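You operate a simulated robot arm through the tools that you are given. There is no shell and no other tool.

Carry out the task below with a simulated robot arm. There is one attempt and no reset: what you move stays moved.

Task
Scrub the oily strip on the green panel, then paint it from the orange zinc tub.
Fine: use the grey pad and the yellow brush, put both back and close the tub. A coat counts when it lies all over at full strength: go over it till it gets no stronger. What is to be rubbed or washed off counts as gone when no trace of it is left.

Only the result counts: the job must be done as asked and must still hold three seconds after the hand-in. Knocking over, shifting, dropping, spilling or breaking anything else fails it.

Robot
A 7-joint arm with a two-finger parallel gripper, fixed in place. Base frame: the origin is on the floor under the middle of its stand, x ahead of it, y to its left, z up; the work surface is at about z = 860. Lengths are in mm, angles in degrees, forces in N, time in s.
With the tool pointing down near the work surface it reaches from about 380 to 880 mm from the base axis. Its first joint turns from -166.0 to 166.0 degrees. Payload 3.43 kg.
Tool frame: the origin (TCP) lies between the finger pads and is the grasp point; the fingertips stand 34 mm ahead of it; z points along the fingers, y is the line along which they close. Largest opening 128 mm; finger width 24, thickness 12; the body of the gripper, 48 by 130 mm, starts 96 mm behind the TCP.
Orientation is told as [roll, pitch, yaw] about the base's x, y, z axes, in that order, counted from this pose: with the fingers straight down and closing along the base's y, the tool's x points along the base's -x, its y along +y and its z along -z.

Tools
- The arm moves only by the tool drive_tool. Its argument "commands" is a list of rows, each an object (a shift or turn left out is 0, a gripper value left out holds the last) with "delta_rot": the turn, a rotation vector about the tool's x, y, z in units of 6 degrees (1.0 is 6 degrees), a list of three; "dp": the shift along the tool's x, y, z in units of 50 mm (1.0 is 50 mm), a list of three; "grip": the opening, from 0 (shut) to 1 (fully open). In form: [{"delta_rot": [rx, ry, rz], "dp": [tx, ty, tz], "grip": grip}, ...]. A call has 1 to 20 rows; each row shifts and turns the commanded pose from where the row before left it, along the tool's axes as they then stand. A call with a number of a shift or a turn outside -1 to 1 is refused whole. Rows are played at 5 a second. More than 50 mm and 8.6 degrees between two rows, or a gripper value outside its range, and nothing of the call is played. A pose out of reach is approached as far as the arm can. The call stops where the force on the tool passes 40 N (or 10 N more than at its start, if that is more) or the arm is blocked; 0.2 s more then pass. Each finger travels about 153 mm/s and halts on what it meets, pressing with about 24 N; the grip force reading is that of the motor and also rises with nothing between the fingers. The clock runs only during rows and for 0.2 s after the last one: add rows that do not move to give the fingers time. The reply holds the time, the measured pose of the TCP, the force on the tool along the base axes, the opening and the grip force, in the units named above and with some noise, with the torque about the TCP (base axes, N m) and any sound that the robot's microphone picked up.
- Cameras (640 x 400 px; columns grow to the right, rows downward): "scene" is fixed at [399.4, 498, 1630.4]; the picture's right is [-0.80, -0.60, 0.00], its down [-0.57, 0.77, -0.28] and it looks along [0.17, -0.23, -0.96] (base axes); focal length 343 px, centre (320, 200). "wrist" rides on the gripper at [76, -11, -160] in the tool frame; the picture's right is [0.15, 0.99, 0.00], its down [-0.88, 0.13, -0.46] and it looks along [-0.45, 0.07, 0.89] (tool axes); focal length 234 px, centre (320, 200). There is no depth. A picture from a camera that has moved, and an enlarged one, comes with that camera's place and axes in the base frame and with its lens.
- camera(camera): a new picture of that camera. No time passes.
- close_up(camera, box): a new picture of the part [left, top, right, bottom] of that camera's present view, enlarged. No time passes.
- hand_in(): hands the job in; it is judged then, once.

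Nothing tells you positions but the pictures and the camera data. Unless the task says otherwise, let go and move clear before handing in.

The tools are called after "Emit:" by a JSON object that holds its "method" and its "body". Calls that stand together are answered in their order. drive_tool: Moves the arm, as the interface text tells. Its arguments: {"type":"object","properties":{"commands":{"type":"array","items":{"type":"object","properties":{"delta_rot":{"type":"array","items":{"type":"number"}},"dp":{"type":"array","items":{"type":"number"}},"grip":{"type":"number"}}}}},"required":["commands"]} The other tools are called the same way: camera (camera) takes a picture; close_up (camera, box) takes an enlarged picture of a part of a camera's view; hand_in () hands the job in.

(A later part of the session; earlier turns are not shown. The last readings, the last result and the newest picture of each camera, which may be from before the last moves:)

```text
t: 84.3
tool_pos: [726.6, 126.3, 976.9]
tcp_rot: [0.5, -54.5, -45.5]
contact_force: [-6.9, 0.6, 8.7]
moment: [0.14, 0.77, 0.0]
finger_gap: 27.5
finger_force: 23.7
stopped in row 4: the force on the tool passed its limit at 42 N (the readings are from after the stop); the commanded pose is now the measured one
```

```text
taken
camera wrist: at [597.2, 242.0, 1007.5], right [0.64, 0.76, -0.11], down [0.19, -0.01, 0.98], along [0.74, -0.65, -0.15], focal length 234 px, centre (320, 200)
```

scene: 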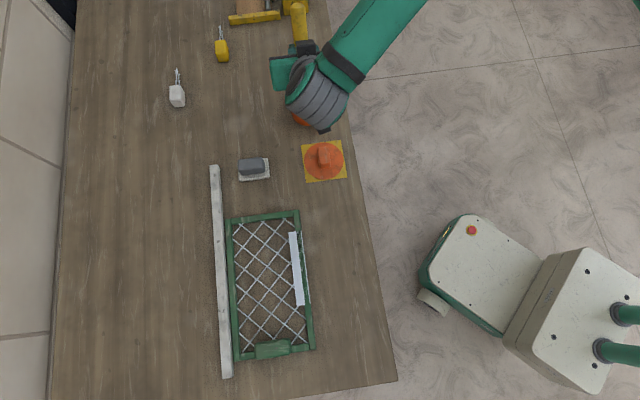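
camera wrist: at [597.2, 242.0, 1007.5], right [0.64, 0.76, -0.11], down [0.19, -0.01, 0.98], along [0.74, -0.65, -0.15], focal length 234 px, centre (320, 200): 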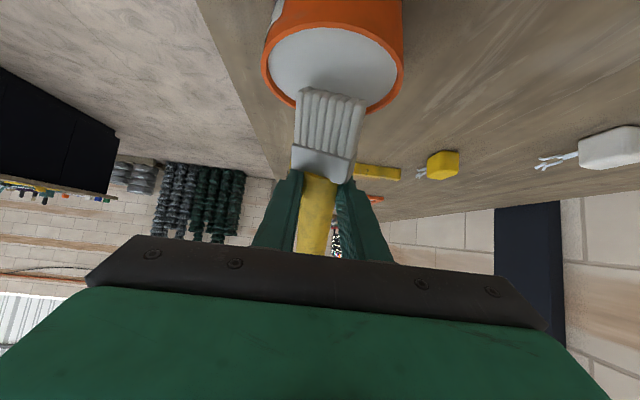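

The bristles took paint, but the tip met something solid (paint is firm underneath) and the call stopped. I'll raise gently straight up and check the tub and brush.

Emit:
{"method": "drive_tool", "body": {"commands": [{"dp": [-0.1, 0, -0.073]}, {"dp": [-0.3, 0, -0.22]}, {"dp": [-0.3, 0, -0.22]}, {"dp": [-0.3, 0, -0.22]}, {}]}}

Emit:
{"method": "camera", "body": {"camera": "wrist"}}

Emit:
{"method": "close_up", "body": {"camera": "wrist", "box": [240, 40, 420, 220]}}

```text
t: 85.5
tool_pos: [725.2, 127.5, 1039.4]
tcp_rot: [0.7, -54.5, -45.5]
contact_force: [0.7, 0.7, -1.0]
moment: [0.03, -0.01, -0.03]
finger_gap: 27.0
finger_force: 24.0
```

```text
taken
camera wrist: at [595.8, 241.8, 1069.7], right [0.64, 0.76, -0.11], down [0.19, -0.01, 0.98], along [0.74, -0.65, -0.15], focal length 234 px, centre (320, 200)
```

wrist: 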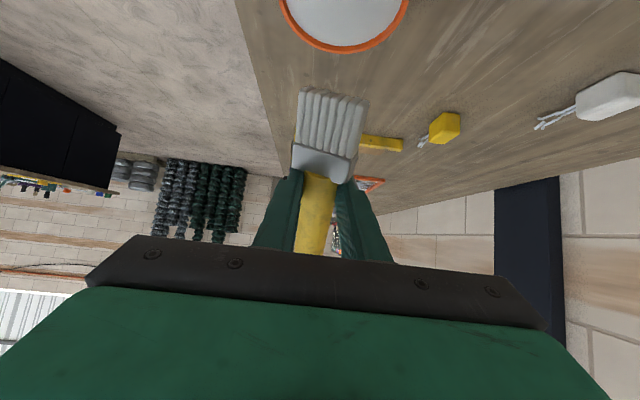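

```text
2.22 times, centred on (330, 130) of wrist
camera zoom: at [595.8, 241.8, 1069.7], right [0.64, 0.76, -0.11], down [0.19, -0.01, 0.98], along [0.74, -0.65, -0.15], focal length 520 px, centre (298, 356)
```

zoom: 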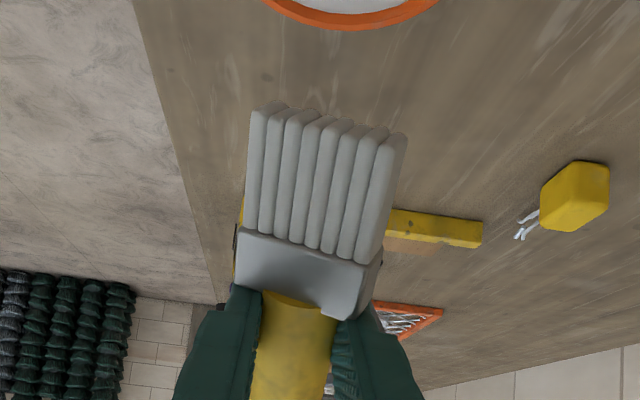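

The brush was pushed deeper into the grip by the dip, so its ferrule now rests against the fingers, but it is still held straight and its bristles are loaded with paint. I'll carry it at height to above the strip, with the -d end first.

Emit:
{"method": "drive_tool", "body": {"commands": [{"delta_rot": [0.05, 0, -0.05]}, {"dp": [0.528, 0.203, -0.74]}, {"dp": [0.528, 0.203, -0.74]}, {"dp": [0.528, 0.203, -0.74]}, {"dp": [0.528, 0.203, -0.74]}, {"dp": [0.528, 0.203, -0.74]}, {"dp": [0.528, 0.203, -0.74]}, {"dp": [0.528, 0.203, -0.74]}, {}, {}]}}

Emit:
{"method": "camera", "body": {"camera": "wrist"}}

Emit:
{"method": "camera", "body": {"camera": "scene"}}

```text
t: 87.7
tool_pos: [551.4, 404.6, 1035.1]
tcp_rot: [-0.1, -54.5, -45.1]
contact_force: [0.8, 0.8, -1.2]
moment: [0.0, 0.02, -0.02]
finger_gap: 27.0
finger_force: 23.9
```

```text
taken
camera wrist: at [422.8, 520.5, 1066.8], right [0.64, 0.76, -0.12], down [0.19, -0.01, 0.98], along [0.74, -0.65, -0.15], focal length 234 px, centre (320, 200)
```

wrist: 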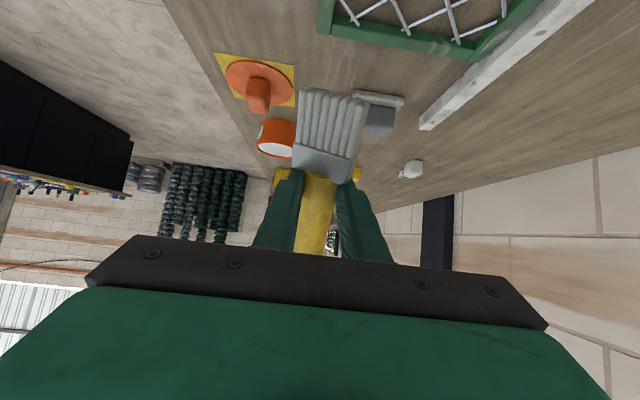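

```text
taken
```

scene: 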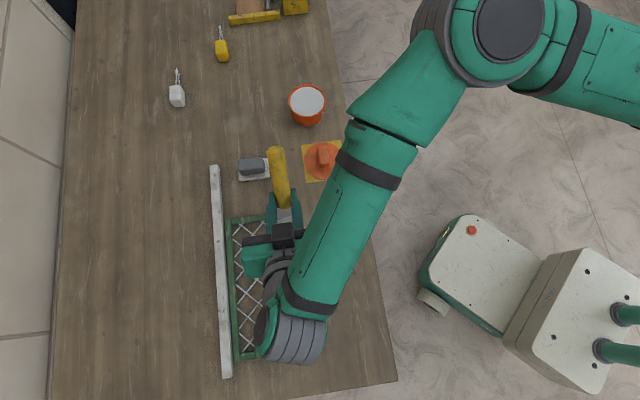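

Emit:
{"method": "drive_tool", "body": {"commands": [{"dp": [0.692, -0.02, 0.494]}, {"dp": [0.692, 0, 0.494]}, {}, {}]}}

Emit:
{"method": "camera", "body": {"camera": "wrist"}}

```text
t: 88.7
tool_pos: [552.5, 402.8, 950.9]
tcp_rot: [0.0, -54.5, -45.1]
contact_force: [-0.1, 0.4, -1.4]
moment: [0.0, 0.02, -0.01]
finger_gap: 26.9
finger_force: 24.2
```

```text
taken
camera wrist: at [422.8, 517.8, 982.1], right [0.64, 0.76, -0.12], down [0.19, -0.01, 0.98], along [0.74, -0.65, -0.15], focal length 234 px, centre (320, 200)
```

wrist: 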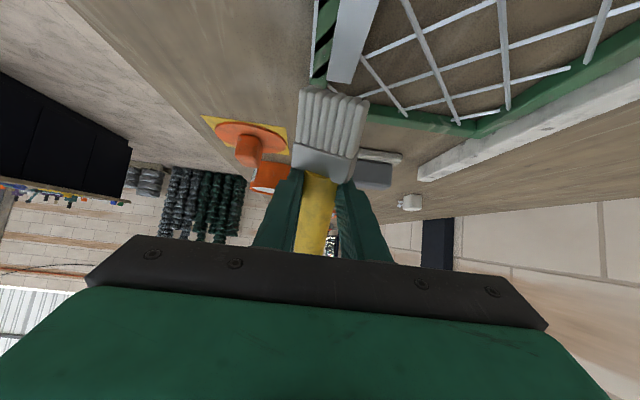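

The bristles line up with the strip. I'll lower 16 mm, then step down gently until light contact.

Emit:
{"method": "drive_tool", "body": {"commands": [{"dp": [0.13, 0, 0.093]}, {"dp": [0.13, 0, 0.093]}, {}, {}]}}

Emit:
{"method": "camera", "body": {"camera": "wrist"}}

```text
t: 89.6
tool_pos: [555.5, 401.8, 940.1]
tcp_rot: [0.5, -54.8, -45.8]
contact_force: [-0.6, -1.8, 7.1]
moment: [-0.02, 0.32, 0.08]
finger_gap: 27.7
finger_force: 24.4
stopped in row 4: the force on the tool passed its limit at 41 N (the readings are from after the stop); the commanded pose is now the measured one
```

```text
taken
camera wrist: at [425.9, 517.6, 970.0], right [0.64, 0.76, -0.11], down [0.18, -0.01, 0.98], along [0.74, -0.65, -0.14], focal length 234 px, centre (320, 200)
```

wrist: 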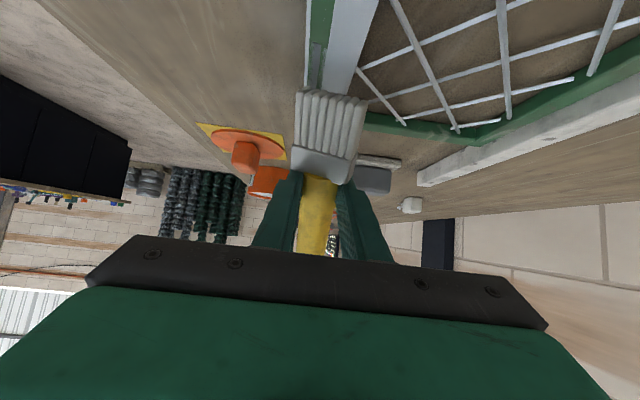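

Emit:
{"method": "close_up", "body": {"camera": "wrist", "box": [240, 0, 440, 200]}}

```text
2.00 times, centred on (340, 100) of wrist
camera zoom: at [425.9, 517.6, 970.0], right [0.64, 0.76, -0.11], down [0.18, -0.01, 0.98], along [0.74, -0.65, -0.14], focal length 468 px, centre (280, 400)
```

zoom: 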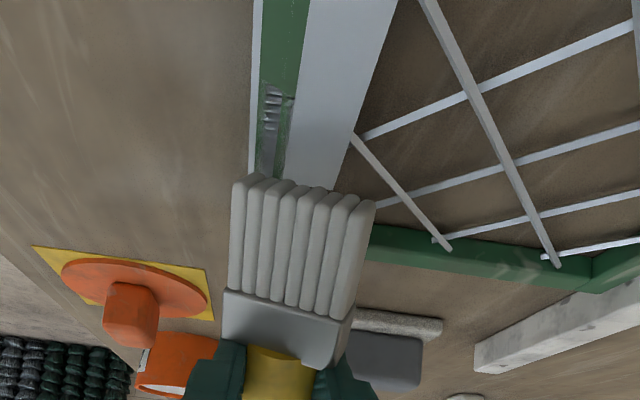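

Paint is transferring (grey cells visible behind the tip), and contact is very stiff, so I'll back off a fraction of a mm. Then I'll stroke +d lightly and check for panel movement.

Emit:
{"method": "drive_tool", "body": {"commands": [{"dp": [-0.0065, 0, -0.0046], "delta_rot": [-0.025, 0, -0.077]}, {}]}}

Emit:
{"method": "drive_tool", "body": {"commands": [{"dp": [0.1153, 0, -0.1634]}, {"dp": [0.1153, 0, -0.1634]}]}}

Emit:
{"method": "close_up", "body": {"camera": "wrist", "box": [240, 0, 440, 200]}}

```text
t: 90.2
tool_pos: [556.0, 402.1, 940.0]
tcp_rot: [0.0, -54.9, -45.0]
contact_force: [2.1, 0.3, 9.6]
moment: [0.1, 0.18, -0.02]
finger_gap: 27.6
finger_force: 24.2
```

```text
t: 90.8
tool_pos: [541.1, 414.8, 939.2]
tcp_rot: [0.0, -54.8, -45.0]
contact_force: [2.2, -2.3, 12.8]
moment: [-0.1, 0.32, 0.06]
finger_gap: 27.3
finger_force: 23.6
```

```text
2.00 times, centred on (340, 100) of wrist
camera zoom: at [410.2, 530.8, 970.3], right [0.64, 0.76, -0.12], down [0.19, 0.0, 0.98], along [0.75, -0.65, -0.15], focal length 468 px, centre (280, 400)
```

zoom: 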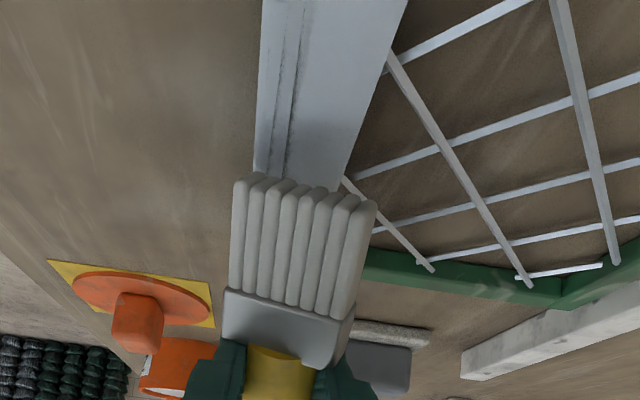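

Emit:
{"method": "close_up", "body": {"camera": "scene", "box": [200, 200, 340, 380]}}

```text
2.22 times, centred on (270, 290) of scene
camera zoom: at [399.4, 498.0, 1630.4], right [-0.8, -0.6, 0.0], down [-0.57, 0.77, -0.28], along [0.17, -0.23, -0.96], focal length 762 px, centre (431, 0)
```

zoom: 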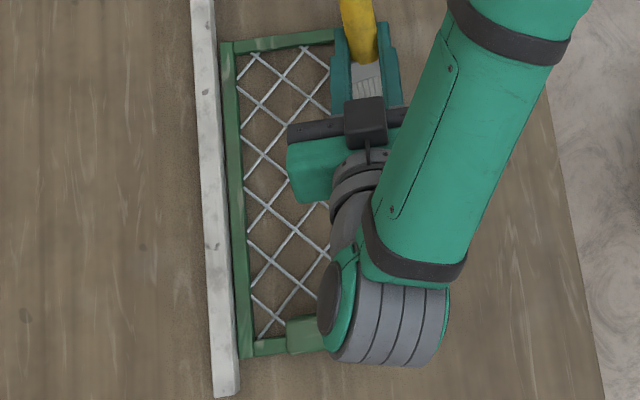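

The panel has not moved. I'll lighten slightly and continue the stroke towards +d.

Emit:
{"method": "drive_tool", "body": {"commands": [{"dp": [-0.004, 0, -0.0028]}, {"dp": [0.1153, 0, -0.1634]}, {"dp": [0.1153, 0, -0.1634]}, {"dp": [0.1153, 0, -0.1634]}]}}

Emit:
{"method": "drive_tool", "body": {"commands": [{"dp": [0.1153, 0, -0.1634]}, {"dp": [0.1153, 0, -0.1634]}, {"dp": [0.1153, 0, -0.1634]}]}}

Emit:
{"method": "close_up", "body": {"camera": "wrist", "box": [240, 0, 440, 200]}}

Emit:
{"method": "close_up", "body": {"camera": "scene", "box": [200, 200, 340, 380]}}

```text
t: 91.8
tool_pos: [518.2, 437.7, 940.6]
tcp_rot: [0.0, -54.7, -45.0]
contact_force: [0.1, -0.2, 6.2]
moment: [-0.04, 0.22, 0.07]
finger_gap: 27.3
finger_force: 24.3
```

```text
t: 92.6
tool_pos: [498.0, 459.0, 940.9]
tcp_rot: [0.2, -54.8, -44.8]
contact_force: [1.0, -1.3, 6.0]
moment: [-0.03, 0.19, 0.04]
finger_gap: 27.1
finger_force: 23.6
```

```text
2.00 times, centred on (340, 100) of wrist
camera zoom: at [367.6, 573.8, 970.7], right [0.64, 0.76, -0.12], down [0.19, 0.0, 0.98], along [0.75, -0.65, -0.15], focal length 468 px, centre (280, 400)
```

zoom: 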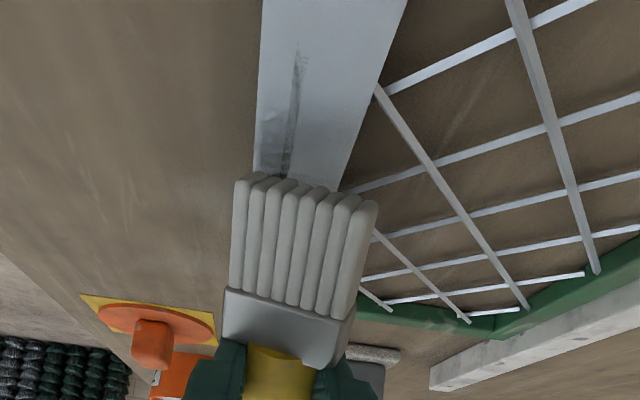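

```text
2.22 times, centred on (270, 290) of scene
camera zoom: at [399.4, 498.0, 1630.4], right [-0.8, -0.6, 0.0], down [-0.57, 0.77, -0.28], along [0.17, -0.23, -0.96], focal length 762 px, centre (431, 0)
```

zoom: 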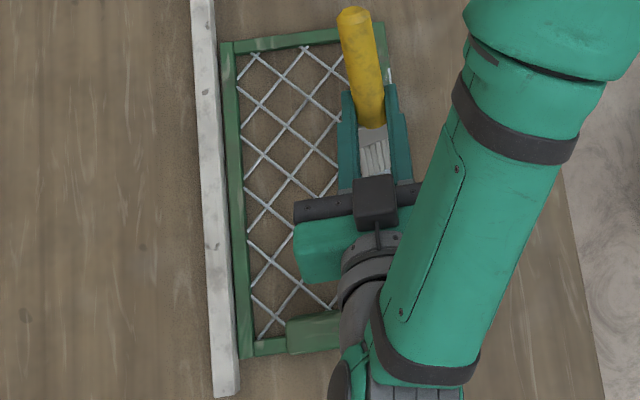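

Emit:
{"method": "drive_tool", "body": {"commands": [{"dp": [0.1153, 0, -0.1634]}, {"dp": [0.1153, 0, -0.1634]}, {"dp": [0.1153, 0, -0.1634]}, {"dp": [0.1153, 0, -0.1634]}]}}

Emit:
{"method": "drive_tool", "body": {"commands": [{"dp": [0.1153, 0, -0.1634]}, {"dp": [0.1153, 0, -0.1634]}, {"dp": [0.1153, 0, -0.1634]}, {"dp": [0.1153, 0, -0.1634]}]}}

Emit:
{"method": "close_up", "body": {"camera": "wrist", "box": [240, 0, 440, 200]}}

Emit:
{"method": "close_up", "body": {"camera": "scene", "box": [200, 200, 340, 380]}}

```text
t: 93.6
tool_pos: [470.1, 487.7, 939.8]
tcp_rot: [0.2, -54.7, -45.1]
contact_force: [4.5, -3.9, 21.9]
moment: [-0.09, 0.44, 0.06]
finger_gap: 27.3
finger_force: 24.1
```

```text
t: 94.6
tool_pos: [441.7, 515.7, 939.2]
tcp_rot: [0.2, -54.7, -44.9]
contact_force: [4.8, -4.5, 21.3]
moment: [-0.13, 0.38, 0.1]
finger_gap: 27.3
finger_force: 23.8
```

```text
2.00 times, centred on (340, 100) of wrist
camera zoom: at [311.2, 631.1, 970.2], right [0.64, 0.76, -0.12], down [0.19, 0.0, 0.98], along [0.75, -0.65, -0.15], focal length 468 px, centre (280, 400)
```

zoom: 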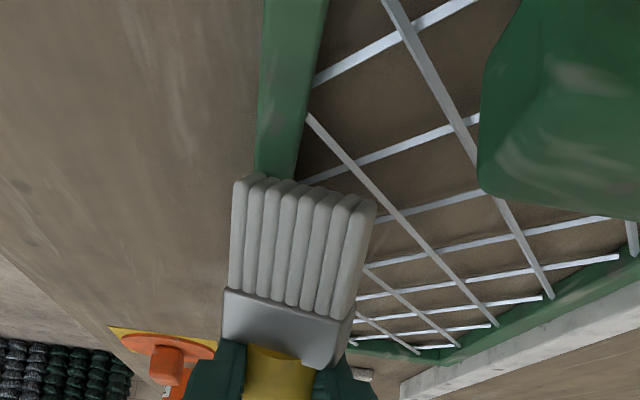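

```text
2.22 times, centred on (270, 290) of scene
camera zoom: at [399.4, 498.0, 1630.4], right [-0.8, -0.6, 0.0], down [-0.57, 0.77, -0.28], along [0.17, -0.23, -0.96], focal length 762 px, centre (431, 0)
```

zoom: 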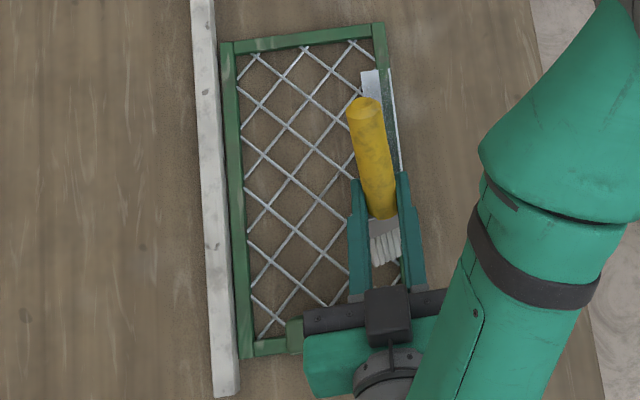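

The brush has passed the +d end and the panel has not moved. I'll lift and retreat sideways so the scene camera can show the coat.

Emit:
{"method": "drive_tool", "body": {"commands": [{"dp": [-0.4885, 0, -0.346]}, {"dp": [-0.4885, 0, -0.346]}, {"dp": [0, -0.9, 0]}, {"dp": [0, -0.9, 0]}, {"dp": [0, -0.9, 0]}, {}]}}

Emit:
{"method": "close_up", "body": {"camera": "scene", "box": [200, 200, 340, 380]}}

Emit:
{"method": "close_up", "body": {"camera": "scene", "box": [270, 220, 320, 315]}}

```text
t: 96.0
tool_pos: [346.5, 419.7, 1000.3]
tcp_rot: [0.1, -54.8, -44.9]
contact_force: [0.1, -0.8, -0.5]
moment: [0.04, 0.02, 0.0]
finger_gap: 26.9
finger_force: 23.9
```

```text
2.22 times, centred on (270, 290) of scene
camera zoom: at [399.4, 498.0, 1630.4], right [-0.8, -0.6, 0.0], down [-0.57, 0.77, -0.28], along [0.17, -0.23, -0.96], focal length 762 px, centre (431, 0)
```

zoom: 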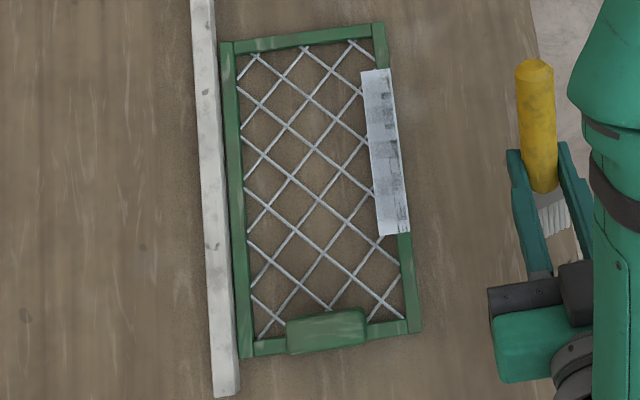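

```text
4.21 times, centred on (295, 268) of scene
camera zoom: at [399.4, 498.0, 1630.4], right [-0.8, -0.6, 0.0], down [-0.57, 0.77, -0.28], along [0.17, -0.23, -0.96], focal length 1443 px, centre (425, -84)
```

zoom: 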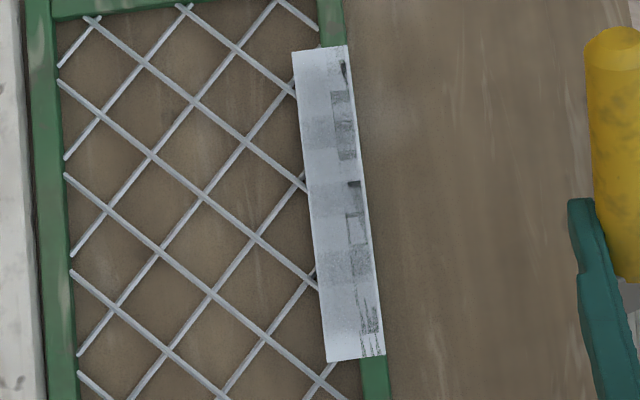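

Emit:
{"method": "close_up", "body": {"camera": "scene", "box": [284, 226, 316, 270]}}

Emit:
{"method": "close_up", "body": {"camera": "scene", "box": [284, 264, 316, 308]}}

Emit:
{"method": "camera", "body": {"camera": "wrist"}}

```text
9.09 times, centred on (300, 248) of scene
camera zoom: at [399.4, 498.0, 1630.4], right [-0.8, -0.6, 0.0], down [-0.57, 0.77, -0.28], along [0.17, -0.23, -0.96], focal length 3116 px, centre (502, -236)
```

zoom: 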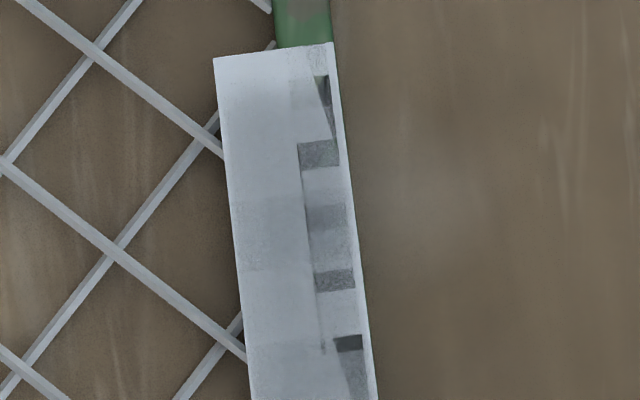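

```text
9.09 times, centred on (300, 286) of scene
camera zoom: at [399.4, 498.0, 1630.4], right [-0.8, -0.6, 0.0], down [-0.57, 0.77, -0.28], along [0.17, -0.23, -0.96], focal length 3116 px, centre (502, -582)
```

zoom: 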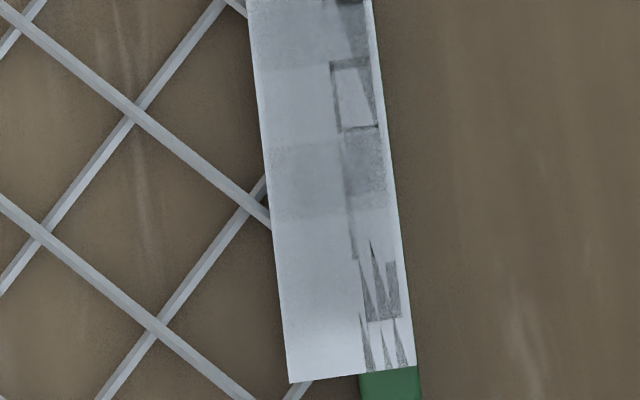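

```text
taken
camera wrist: at [215.6, 534.4, 1029.4], right [0.64, 0.76, -0.12], down [0.19, 0.0, 0.98], along [0.75, -0.65, -0.14], focal length 234 px, centre (320, 200)
```

wrist: 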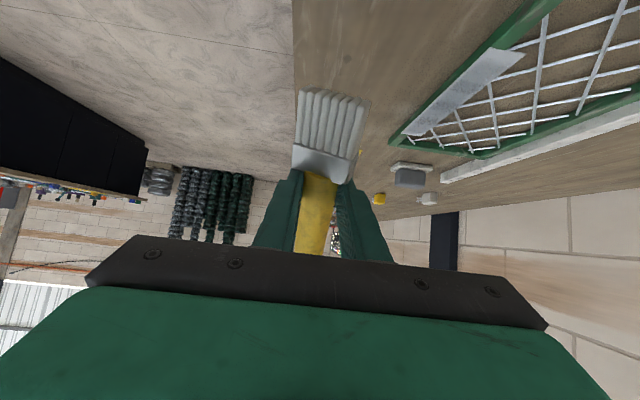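

The coat shows as faint grey patches, stronger where the brush lingered, so I need slow repeated passes. I'll go back down at the +d end and brush slowly towards -d.

Emit:
{"method": "drive_tool", "body": {"commands": [{"dp": [0, 0.9, 0]}, {"dp": [0, 0.9, 0]}, {"dp": [0, 0.9, 0]}, {"dp": [0.4, 0, 0.283]}, {"dp": [0.4, 0, 0.283]}, {}, {"dp": [0.169, 0, 0.12]}, {}]}}

Emit:
{"method": "drive_tool", "body": {"commands": [{"dp": [-0.0461, 0, 0.0654]}, {"dp": [-0.0461, 0, 0.0654]}, {"dp": [-0.0461, 0, 0.0654]}, {"dp": [-0.0461, 0, 0.0654]}, {"dp": [-0.0461, 0, 0.0654]}]}}

Emit:
{"method": "close_up", "body": {"camera": "scene", "box": [200, 200, 340, 380]}}

```text
t: 97.8
tool_pos: [441.7, 512.9, 941.4]
tcp_rot: [0.1, -54.8, -45.1]
contact_force: [-0.2, 0.3, 14.7]
moment: [0.19, 0.47, -0.03]
finger_gap: 26.8
finger_force: 24.1
```

```text
t: 99.0
tool_pos: [456.2, 498.8, 938.9]
tcp_rot: [0.0, -54.8, -45.0]
contact_force: [-1.0, -1.1, 3.2]
moment: [0.06, 0.16, -0.04]
finger_gap: 27.0
finger_force: 24.3
```

```text
2.22 times, centred on (270, 290) of scene
camera zoom: at [399.4, 498.0, 1630.4], right [-0.8, -0.6, 0.0], down [-0.57, 0.77, -0.28], along [0.17, -0.23, -0.96], focal length 762 px, centre (431, 0)
```

zoom: 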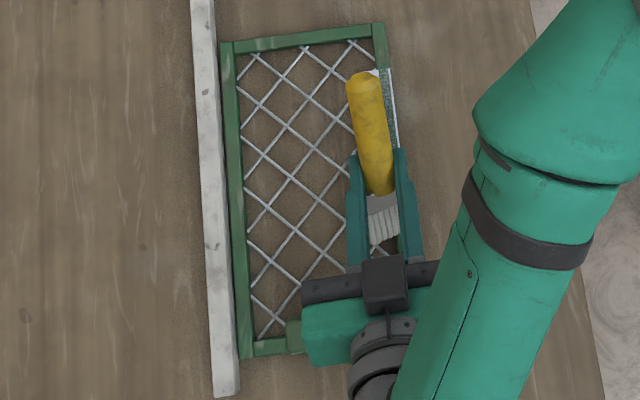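

Emit:
{"method": "drive_tool", "body": {"commands": [{"dp": [-0.0446, 0, 0.0665]}, {"dp": [-0.0461, 0, 0.0654]}, {"dp": [-0.0461, 0, 0.0654]}, {"dp": [-0.0461, 0, 0.0654]}, {"dp": [-0.0461, 0, 0.0654]}, {"dp": [-0.0461, 0, 0.0654]}, {"dp": [-0.0461, 0, 0.0654]}, {"dp": [-0.0461, 0, 0.0654]}, {"dp": [-0.0461, 0, 0.0654]}, {"dp": [-0.0461, 0, 0.0654]}]}}

Emit:
{"method": "drive_tool", "body": {"commands": [{"dp": [-0.0461, 0, 0.0654]}, {"dp": [-0.0461, 0, 0.0654]}, {"dp": [-0.0461, 0, 0.0654]}, {"dp": [-0.0461, 0, 0.0654]}, {"dp": [-0.0461, 0, 0.0654]}, {"dp": [-0.0461, 0, 0.0654]}, {"dp": [-0.0461, 0, 0.0654]}, {"dp": [-0.0461, 0, 0.0654]}, {"dp": [-0.0461, 0, 0.0654]}, {"dp": [-0.0461, 0, 0.0654]}]}}

Emit:
{"method": "close_up", "body": {"camera": "scene", "box": [200, 200, 340, 380]}}

Emit:
{"method": "close_up", "body": {"camera": "wrist", "box": [240, 0, 440, 200]}}

```text
t: 101.2
tool_pos: [483.8, 472.2, 939.3]
tcp_rot: [0.0, -54.7, -44.8]
contact_force: [-0.3, -0.1, 0.3]
moment: [0.05, 0.08, -0.05]
finger_gap: 26.9
finger_force: 24.0
```

```text
t: 103.4
tool_pos: [512.1, 444.3, 940.6]
tcp_rot: [0.1, -54.8, -45.0]
contact_force: [-2.1, 2.8, 9.1]
moment: [0.3, 0.53, -0.09]
finger_gap: 27.1
finger_force: 23.7
```

```text
2.22 times, centred on (270, 290) of scene
camera zoom: at [399.4, 498.0, 1630.4], right [-0.8, -0.6, 0.0], down [-0.57, 0.77, -0.28], along [0.17, -0.23, -0.96], focal length 762 px, centre (431, 0)
```

zoom: 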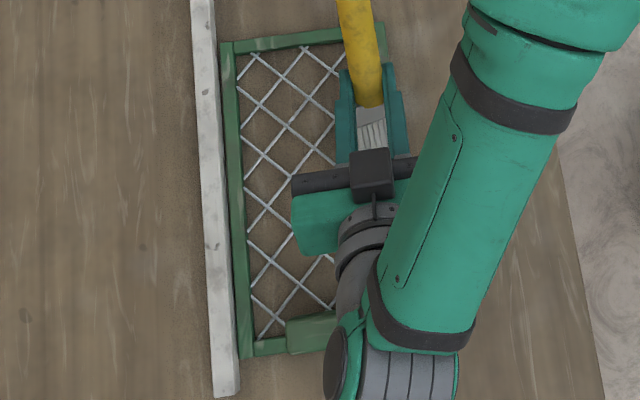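

```text
2.00 times, centred on (340, 100) of wrist
camera zoom: at [382.0, 559.3, 969.8], right [0.64, 0.76, -0.12], down [0.19, 0.0, 0.98], along [0.75, -0.65, -0.14], focal length 468 px, centre (280, 400)
```

zoom: 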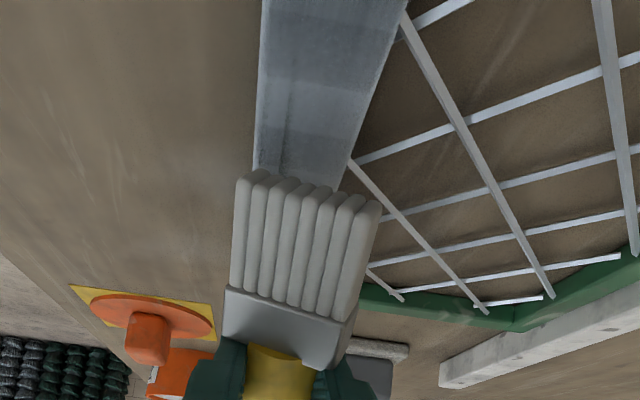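

The trailing part of the strip is visibly greyer now. I'll continue the slow stroke to the -d end.

Emit:
{"method": "drive_tool", "body": {"commands": [{"dp": [-0.0461, 0, 0.0654]}, {"dp": [-0.0461, 0, 0.0654]}, {"dp": [-0.0461, 0, 0.0654]}, {"dp": [-0.0461, 0, 0.0654]}, {"dp": [-0.0461, 0, 0.0654]}, {"dp": [-0.0461, 0, 0.0654]}, {"dp": [-0.0461, 0, 0.0654]}, {"dp": [-0.0461, 0, 0.0654]}]}}

Emit:
{"method": "drive_tool", "body": {"commands": [{"dp": [-0.0461, 0, 0.0654]}, {"dp": [-0.0461, 0, 0.0654]}, {"dp": [-0.0461, 0, 0.0654]}, {"dp": [-0.0461, 0, 0.0654]}, {"dp": [-0.0461, 0, 0.0654]}, {"dp": [-0.0461, 0, 0.0654]}, {"dp": [-0.0461, 0, 0.0654]}]}}

Emit:
{"method": "close_up", "body": {"camera": "wrist", "box": [240, 0, 440, 200]}}

Emit:
{"method": "close_up", "body": {"camera": "scene", "box": [200, 200, 340, 380]}}

```text
t: 105.2
tool_pos: [536.5, 422.1, 939.9]
tcp_rot: [0.1, -54.8, -44.8]
contact_force: [-0.4, 1.6, 8.1]
moment: [0.21, 0.44, -0.04]
finger_gap: 27.3
finger_force: 24.3
```

```text
t: 106.8
tool_pos: [555.1, 401.2, 939.2]
tcp_rot: [0.1, -54.8, -44.9]
contact_force: [-2.2, 3.9, 13.3]
moment: [0.4, 0.61, -0.1]
finger_gap: 26.9
finger_force: 23.8
```

```text
2.00 times, centred on (340, 100) of wrist
camera zoom: at [425.1, 516.4, 969.4], right [0.64, 0.76, -0.12], down [0.19, 0.0, 0.98], along [0.75, -0.65, -0.14], focal length 468 px, centre (280, 400)
```

zoom: 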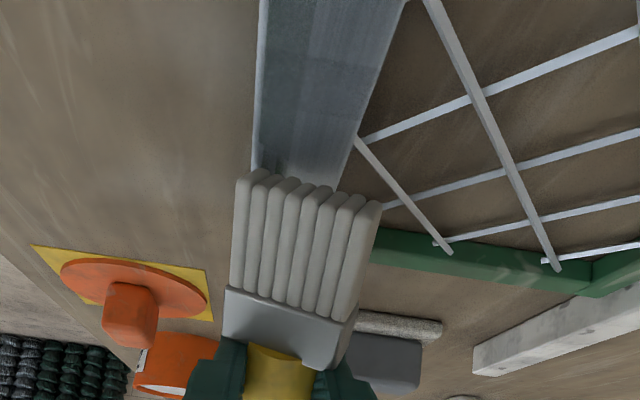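

```text
2.22 times, centred on (270, 290) of scene
camera zoom: at [399.4, 498.0, 1630.4], right [-0.8, -0.6, 0.0], down [-0.57, 0.77, -0.28], along [0.17, -0.23, -0.96], focal length 762 px, centre (431, 0)
```

zoom: 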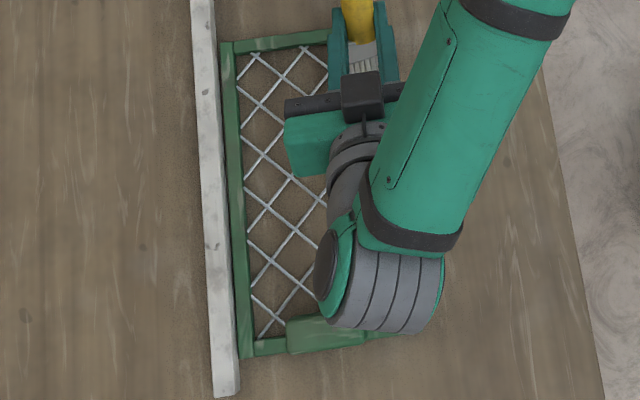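

Emit:
{"method": "drive_tool", "body": {"commands": [{"dp": [0.0461, 0, -0.0654]}, {"dp": [0.0461, 0, -0.0654]}, {"dp": [0.0461, 0, -0.0654]}, {"dp": [0.0461, 0, -0.0654]}, {"dp": [0.0461, 0, -0.0654]}, {"dp": [0.0461, 0, -0.0654]}, {"dp": [0.0461, 0, -0.0654]}, {"dp": [0.0461, 0, -0.0654]}, {"dp": [0.0461, 0, -0.0654]}, {"dp": [0.0461, 0, -0.0654]}]}}

Emit:
{"method": "drive_tool", "body": {"commands": [{"dp": [0.0461, 0, -0.0654]}, {"dp": [0.0461, 0, -0.0654]}, {"dp": [0.0461, 0, -0.0654]}, {"dp": [0.0461, 0, -0.0654]}, {"dp": [0.0461, 0, -0.0654]}, {"dp": [0.0461, 0, -0.0654]}, {"dp": [0.0461, 0, -0.0654]}, {"dp": [0.0461, 0, -0.0654]}, {"dp": [0.0461, 0, -0.0654]}, {"dp": [0.0461, 0, -0.0654]}]}}

Emit:
{"method": "drive_tool", "body": {"commands": [{"dp": [0.0461, 0, -0.0654]}, {"dp": [0.0461, 0, -0.0654]}, {"dp": [0.0461, 0, -0.0654]}, {"dp": [0.0461, 0, -0.0654]}, {"dp": [0.0461, 0, -0.0654]}, {"dp": [0.0461, 0, -0.0654]}, {"dp": [0.0461, 0, -0.0654]}, {"dp": [0.0461, 0, -0.0654]}, {"dp": [0.0461, 0, -0.0654]}, {"dp": [0.0461, 0, -0.0654]}]}}

Emit:
{"method": "close_up", "body": {"camera": "scene", "box": [200, 200, 340, 380]}}

```text
t: 109.0
tool_pos: [527.3, 429.0, 939.8]
tcp_rot: [0.2, -54.9, -45.0]
contact_force: [3.3, -2.0, 11.4]
moment: [-0.02, 0.21, 0.07]
finger_gap: 26.9
finger_force: 24.1
```

```text
t: 111.2
tool_pos: [499.4, 459.4, 940.4]
tcp_rot: [0.1, -54.7, -44.9]
contact_force: [0.9, -2.0, 4.4]
moment: [-0.02, 0.12, 0.04]
finger_gap: 27.2
finger_force: 23.8
```

```text
t: 113.4
tool_pos: [469.5, 485.7, 939.2]
tcp_rot: [0.0, -54.8, -44.9]
contact_force: [2.1, -2.6, 6.5]
moment: [-0.06, 0.17, 0.06]
finger_gap: 26.9
finger_force: 23.5
```

```text
2.22 times, centred on (270, 290) of scene
camera zoom: at [399.4, 498.0, 1630.4], right [-0.8, -0.6, 0.0], down [-0.57, 0.77, -0.28], along [0.17, -0.23, -0.96], focal length 762 px, centre (431, 0)
```

zoom: 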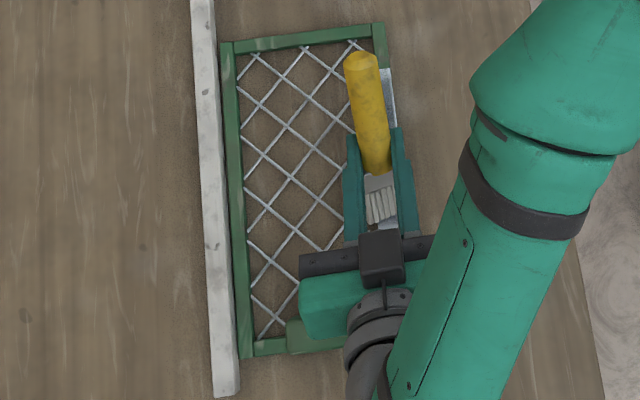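

Emit:
{"method": "drive_tool", "body": {"commands": [{"dp": [0.0461, 0, -0.0654]}, {"dp": [0.0461, 0, -0.0654]}, {"dp": [0.0461, 0, -0.0654]}, {"dp": [0.0461, 0, -0.0654]}, {"dp": [0.0461, 0, -0.0654]}, {"dp": [0.0461, 0, -0.0654]}, {"dp": [0.0461, 0, -0.0654]}, {"dp": [0.0461, 0, -0.0654]}, {"dp": [0.0461, 0, -0.0654]}, {"dp": [0.0461, 0, -0.0654]}]}}

Emit:
{"method": "drive_tool", "body": {"commands": [{"dp": [-0.4885, 0, -0.346]}, {"dp": [-0.4885, 0, -0.346]}, {"dp": [0, -0.9, 0]}, {"dp": [0, -0.9, 0]}, {"dp": [0, -0.9, 0]}, {}]}}

Emit:
{"method": "close_up", "body": {"camera": "scene", "box": [270, 220, 320, 315]}}

Emit:
{"method": "close_up", "body": {"camera": "scene", "box": [284, 226, 316, 270]}}

Emit:
{"method": "close_up", "body": {"camera": "scene", "box": [284, 264, 316, 308]}}

```text
t: 115.6
tool_pos: [442.0, 515.0, 940.7]
tcp_rot: [0.0, -54.8, -44.9]
contact_force: [-0.6, 0.7, 0.1]
moment: [-0.04, 0.03, 0.05]
finger_gap: 27.0
finger_force: 24.0
```

```text
t: 117.0
tool_pos: [345.5, 418.0, 1003.0]
tcp_rot: [0.0, -54.8, -44.9]
contact_force: [-0.5, 0.0, 0.1]
moment: [0.01, -0.02, 0.02]
finger_gap: 27.1
finger_force: 24.2
```

```text
4.21 times, centred on (295, 268) of scene
camera zoom: at [399.4, 498.0, 1630.4], right [-0.8, -0.6, 0.0], down [-0.57, 0.77, -0.28], along [0.17, -0.23, -0.96], focal length 1443 px, centre (425, -84)
```

zoom: 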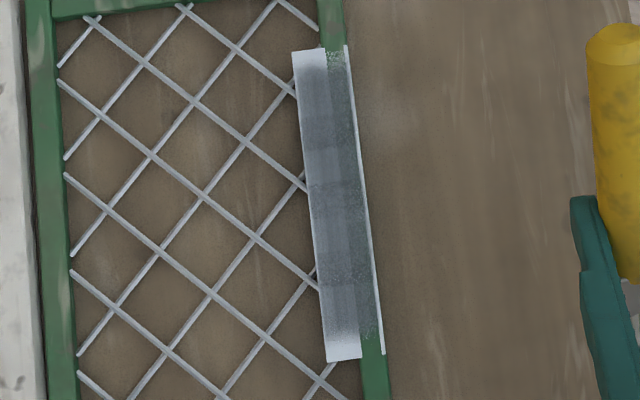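

```text
9.09 times, centred on (300, 248) of scene
camera zoom: at [399.4, 498.0, 1630.4], right [-0.8, -0.6, 0.0], down [-0.57, 0.77, -0.28], along [0.17, -0.23, -0.96], focal length 3116 px, centre (502, -236)
```

zoom: 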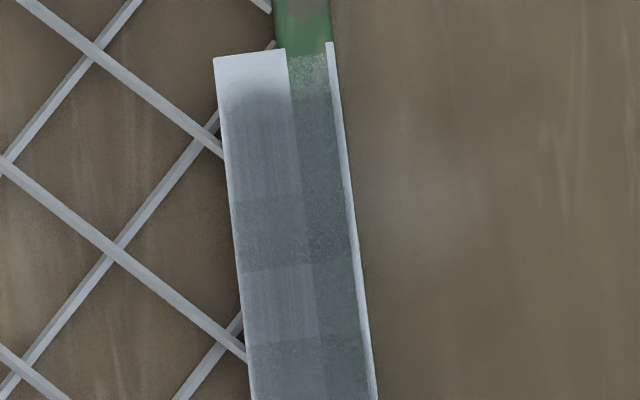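

```text
9.09 times, centred on (300, 286) of scene
camera zoom: at [399.4, 498.0, 1630.4], right [-0.8, -0.6, 0.0], down [-0.57, 0.77, -0.28], along [0.17, -0.23, -0.96], focal length 3116 px, centre (502, -582)
```

zoom: 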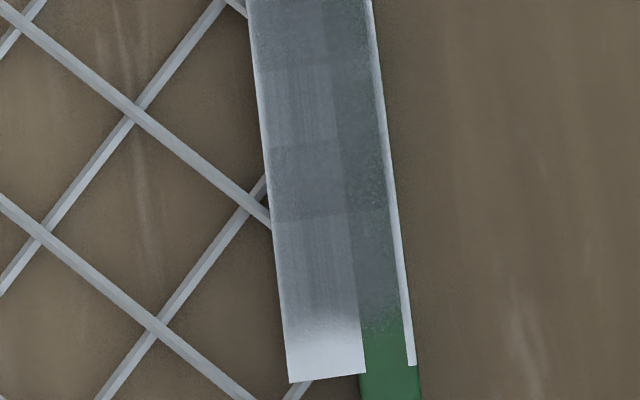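

The coat is building (clearly grey now), but about 10–15 mm at both ends is still white. I'll go back, start beyond the +d end with a bit more pressure, and brush slowly to beyond the -d end.

Emit:
{"method": "drive_tool", "body": {"commands": [{"dp": [0, 0.9, 0]}, {"dp": [0, 0.9, 0]}, {"dp": [0, 0.9, 0]}, {"dp": [0.1384, 0, -0.1961]}, {"dp": [0.4, 0, 0.283]}, {"dp": [0.4, 0, 0.283]}, {}, {"dp": [0.177, 0, 0.126]}, {"dp": [0.0049, 0, 0.0035]}, {}]}}

Emit:
{"method": "drive_tool", "body": {"commands": [{"dp": [0.0049, 0, 0.0035]}, {}]}}

Emit:
{"method": "close_up", "body": {"camera": "wrist", "box": [240, 0, 440, 200]}}

```text
t: 119.2
tool_pos: [432.2, 522.9, 940.7]
tcp_rot: [0.0, -54.7, -44.9]
contact_force: [-0.4, -0.2, -0.6]
moment: [0.02, 0.03, 0.01]
finger_gap: 26.9
finger_force: 24.3
```

```text
t: 119.8
tool_pos: [431.4, 523.9, 941.2]
tcp_rot: [0.0, -54.7, -44.9]
contact_force: [0.3, 0.9, -0.8]
moment: [0.02, 0.01, 0.0]
finger_gap: 27.0
finger_force: 23.5
```

```text
2.00 times, centred on (340, 100) of wrist
camera zoom: at [302.2, 638.8, 970.7], right [0.64, 0.76, -0.12], down [0.19, 0.0, 0.98], along [0.75, -0.65, -0.15], focal length 468 px, centre (280, 400)
```

zoom: 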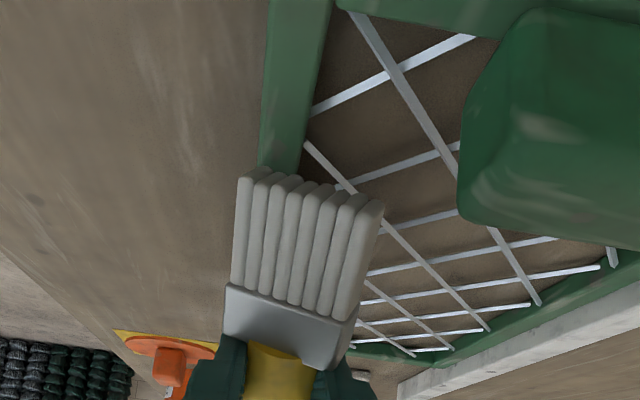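

Emit:
{"method": "drive_tool", "body": {"commands": [{"dp": [0.0082, 0, 0.0058]}, {}]}}

Emit:
{"method": "drive_tool", "body": {"commands": [{"dp": [0.0082, 0, 0.0058]}, {}]}}

Emit:
{"method": "drive_tool", "body": {"commands": [{"dp": [0.0049, 0, 0.0035]}, {}]}}

```text
t: 120.4
tool_pos: [432.0, 524.6, 940.2]
tcp_rot: [0.2, -54.8, -44.9]
contact_force: [-0.7, 0.3, 6.1]
moment: [0.07, 0.31, -0.02]
finger_gap: 27.1
finger_force: 24.0
```

```text
t: 121.0
tool_pos: [432.9, 523.5, 939.8]
tcp_rot: [0.2, -54.8, -45.0]
contact_force: [1.3, 0.9, 14.2]
moment: [0.21, 0.45, -0.02]
finger_gap: 27.1
finger_force: 23.9
```

```text
t: 121.6
tool_pos: [431.8, 523.7, 939.3]
tcp_rot: [0.2, -54.8, -45.1]
contact_force: [3.4, -0.2, 19.1]
moment: [0.18, 0.48, -0.04]
finger_gap: 26.8
finger_force: 24.1
```

Emit:
{"method": "drive_tool", "body": {"commands": [{"dp": [-0.0049, 0, -0.0035]}, {"dp": [-0.0346, 0, 0.049]}, {"dp": [-0.0346, 0, 0.049]}, {"dp": [-0.0346, 0, 0.049]}, {"dp": [-0.0346, 0, 0.049]}, {"dp": [-0.0346, 0, 0.049]}, {"dp": [-0.0346, 0, 0.049]}, {"dp": [-0.0346, 0, 0.049]}, {"dp": [-0.0346, 0, 0.049]}, {"dp": [-0.0346, 0, 0.049]}, {"dp": [-0.0346, 0, 0.049]}, {"dp": [-0.0346, 0, 0.049]}, {"dp": [-0.0346, 0, 0.049]}]}}

Emit:
{"method": "drive_tool", "body": {"commands": [{"dp": [-0.0346, 0, 0.049]}, {"dp": [-0.0346, 0, 0.049]}, {"dp": [-0.0346, 0, 0.049]}, {"dp": [-0.0346, 0, 0.049]}, {"dp": [-0.0346, 0, 0.049]}, {"dp": [-0.0346, 0, 0.049]}, {"dp": [-0.0346, 0, 0.049]}, {"dp": [-0.0346, 0, 0.049]}, {"dp": [-0.0346, 0, 0.049]}, {"dp": [-0.0346, 0, 0.049]}]}}

Emit:
{"method": "close_up", "body": {"camera": "scene", "box": [200, 200, 340, 380]}}

Emit:
{"method": "close_up", "body": {"camera": "wrist", "box": [240, 0, 440, 200]}}

```text
t: 124.4
tool_pos: [458.7, 498.9, 938.6]
tcp_rot: [0.0, -54.8, -44.9]
contact_force: [-0.4, 0.0, -0.4]
moment: [-0.01, 0.01, 0.0]
finger_gap: 26.8
finger_force: 23.1
```

```text
t: 126.6
tool_pos: [481.4, 476.7, 938.0]
tcp_rot: [0.0, -54.8, -44.7]
contact_force: [-1.2, 1.7, 6.4]
moment: [0.16, 0.48, -0.02]
finger_gap: 26.9
finger_force: 24.1
```

```text
2.22 times, centred on (270, 290) of scene
camera zoom: at [399.4, 498.0, 1630.4], right [-0.8, -0.6, 0.0], down [-0.57, 0.77, -0.28], along [0.17, -0.23, -0.96], focal length 762 px, centre (431, 0)
```

zoom: 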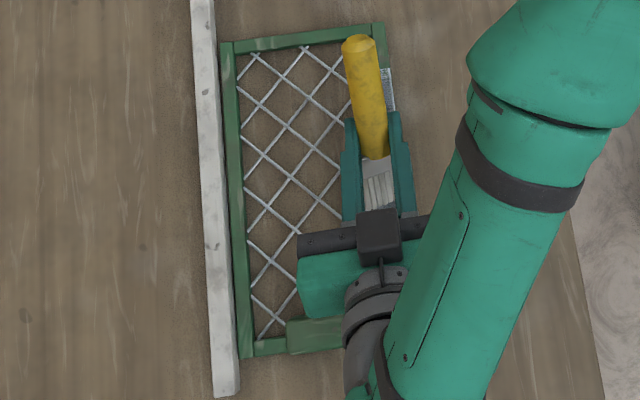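

```text
2.00 times, centred on (340, 100) of wrist
camera zoom: at [350.2, 591.9, 967.7], right [0.64, 0.76, -0.12], down [0.19, 0.0, 0.98], along [0.75, -0.65, -0.14], focal length 468 px, centre (280, 400)
```

zoom: 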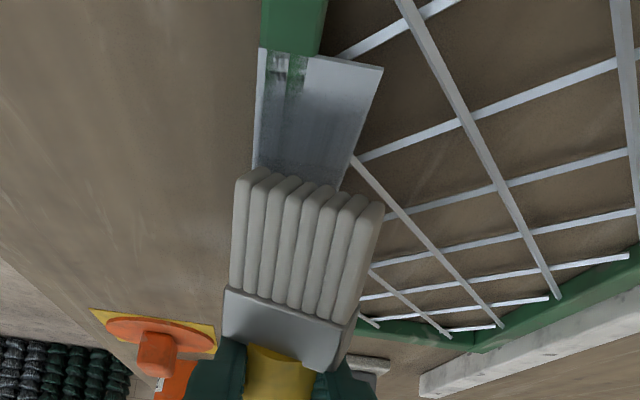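

The +d end of the strip is still pale because contact was lost there. I'll stroke slowly back out over that end, keeping pressure.

Emit:
{"method": "drive_tool", "body": {"commands": [{"dp": [0.0346, 0, -0.049]}, {"dp": [0.0346, 0, -0.049]}, {"dp": [0.0346, 0, -0.049]}, {"dp": [0.0346, 0, -0.049]}, {"dp": [0.0346, 0, -0.049]}, {"dp": [0.0346, 0, -0.049]}, {"dp": [0.0346, 0, -0.049]}, {"dp": [0.0346, 0, -0.049]}]}}

Emit:
{"method": "drive_tool", "body": {"commands": [{"dp": [0.0346, 0, -0.049]}, {"dp": [0.0346, 0, -0.049]}, {"dp": [0.0346, 0, -0.049]}, {"dp": [0.0346, 0, -0.049]}, {"dp": [0.0346, 0, -0.049]}]}}

```text
t: 128.4
tool_pos: [461.1, 494.4, 937.8]
tcp_rot: [0.0, -54.7, -44.8]
contact_force: [0.6, 0.6, -1.4]
moment: [0.01, -0.02, 0.01]
finger_gap: 27.0
finger_force: 23.9
```

```text
t: 129.6
tool_pos: [450.7, 504.5, 938.6]
tcp_rot: [0.0, -54.8, -44.8]
contact_force: [-0.7, 0.5, -0.1]
moment: [-0.01, 0.06, 0.02]
finger_gap: 27.1
finger_force: 23.8
```

Emit:
{"method": "drive_tool", "body": {"commands": [{"dp": [0.0082, 0, 0.0058]}, {}]}}

Emit:
{"method": "drive_tool", "body": {"commands": [{"dp": [0.0082, 0, 0.0058]}, {}]}}

Emit:
{"method": "drive_tool", "body": {"commands": [{"dp": [0.0082, 0, 0.0058]}, {}]}}

```text
t: 130.2
tool_pos: [451.9, 504.3, 938.2]
tcp_rot: [0.1, -54.8, -44.9]
contact_force: [-0.6, 1.1, 3.7]
moment: [0.11, 0.21, -0.06]
finger_gap: 26.7
finger_force: 24.7
```

```text
t: 130.8
tool_pos: [452.6, 504.3, 937.6]
tcp_rot: [0.1, -54.9, -45.0]
contact_force: [-1.4, -1.0, 12.6]
moment: [0.12, 0.53, 0.01]
finger_gap: 27.0
finger_force: 23.9
```

```text
t: 131.4
tool_pos: [451.8, 503.2, 937.4]
tcp_rot: [0.2, -54.8, -45.0]
contact_force: [0.2, 0.9, 16.7]
moment: [0.38, 0.63, -0.11]
finger_gap: 27.4
finger_force: 23.7
```

Emit:
{"method": "drive_tool", "body": {"commands": [{"dp": [0.0231, 0, -0.0327]}, {"dp": [0.0231, 0, -0.0327]}, {"dp": [0.0231, 0, -0.0327]}, {"dp": [0.0231, 0, -0.0327]}, {"dp": [0.0231, 0, -0.0327]}, {"dp": [0.0231, 0, -0.0327]}]}}

Emit:
{"method": "drive_tool", "body": {"commands": [{"dp": [0.0231, 0, -0.0327]}, {"dp": [0.0231, 0, -0.0327]}, {}, {"dp": [-0.0231, 0, 0.0327]}, {"dp": [-0.0231, 0, 0.0327]}, {"dp": [-0.0231, 0, 0.0327]}, {"dp": [-0.0231, 0, 0.0327]}, {"dp": [-0.0231, 0, 0.0327]}, {"dp": [-0.0231, 0, 0.0327]}, {"dp": [-0.0231, 0, 0.0327]}]}}

Emit:
{"method": "close_up", "body": {"camera": "wrist", "box": [240, 0, 440, 200]}}

```text
t: 132.8
tool_pos: [445.1, 512.8, 935.7]
tcp_rot: [0.1, -54.8, -45.0]
contact_force: [8.5, -4.8, 24.1]
moment: [0.01, 0.41, 0.09]
finger_gap: 27.1
finger_force: 24.6
```

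```text
t: 135.0
tool_pos: [449.7, 504.7, 936.4]
tcp_rot: [0.1, -54.8, -44.8]
contact_force: [-1.4, -0.5, 2.0]
moment: [0.02, 0.17, 0.02]
finger_gap: 27.3
finger_force: 23.5
```

```text
2.00 times, centred on (340, 100) of wrist
camera zoom: at [320.0, 620.6, 966.6], right [0.64, 0.76, -0.12], down [0.19, 0.0, 0.98], along [0.75, -0.65, -0.15], focal length 468 px, centre (280, 400)
```

zoom: 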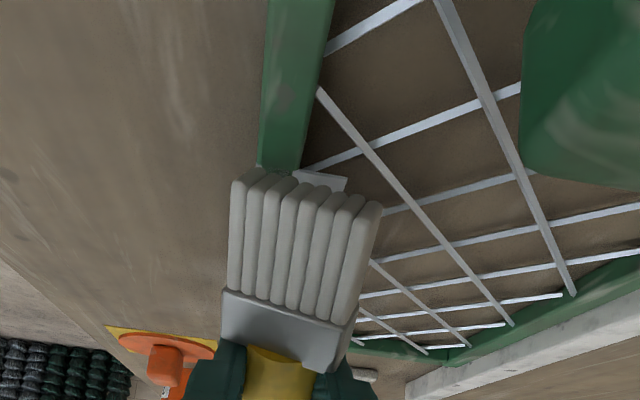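

Emit:
{"method": "drive_tool", "body": {"commands": [{"dp": [0.0049, 0, 0.0035]}, {"dp": [0.0231, 0, -0.0327]}, {"dp": [0.0231, 0, -0.0327]}, {"dp": [0.0231, 0, -0.0327]}, {"dp": [0.0231, 0, -0.0327]}, {"dp": [0.0231, 0, -0.0327]}, {"dp": [0.0231, 0, -0.0327]}, {"dp": [0.0231, 0, -0.0327]}]}}

Emit:
{"method": "drive_tool", "body": {"commands": [{"dp": [0.0231, 0, -0.0327]}, {"dp": [0.0231, 0, -0.0327]}, {"dp": [0.0231, 0, -0.0327]}, {"dp": [0.0231, 0, -0.0327]}, {"dp": [0.0231, 0, -0.0327]}, {}, {}]}}

Emit:
{"method": "drive_tool", "body": {"commands": [{"dp": [-0.0231, 0, 0.0327]}, {"dp": [-0.0231, 0, 0.0327]}, {"dp": [-0.0231, 0, 0.0327]}, {"dp": [-0.0231, 0, 0.0327]}, {"dp": [-0.0231, 0, 0.0327]}, {"dp": [-0.0231, 0, 0.0327]}]}}

Emit:
{"method": "close_up", "body": {"camera": "scene", "box": [200, 200, 340, 380]}}

```text
t: 136.8
tool_pos: [439.7, 515.9, 936.3]
tcp_rot: [-0.1, -54.8, -44.9]
contact_force: [0.0, -3.4, 7.8]
moment: [-0.15, 0.27, 0.14]
finger_gap: 27.3
finger_force: 24.2
```

```text
t: 138.4
tool_pos: [433.4, 523.8, 936.8]
tcp_rot: [0.1, -54.8, -44.9]
contact_force: [1.1, -4.7, 15.7]
moment: [-0.06, 0.52, 0.16]
finger_gap: 27.2
finger_force: 24.4
```

```text
t: 139.8
tool_pos: [442.2, 514.2, 936.4]
tcp_rot: [0.1, -54.8, -44.9]
contact_force: [-2.9, 0.0, 5.7]
moment: [0.04, 0.38, 0.04]
finger_gap: 27.7
finger_force: 24.2
```

```text
2.22 times, centred on (270, 290) of scene
camera zoom: at [399.4, 498.0, 1630.4], right [-0.8, -0.6, 0.0], down [-0.57, 0.77, -0.28], along [0.17, -0.23, -0.96], focal length 762 px, centre (431, 0)
```

zoom: 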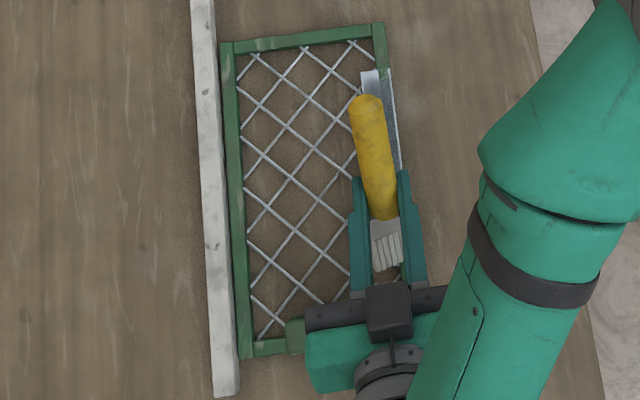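

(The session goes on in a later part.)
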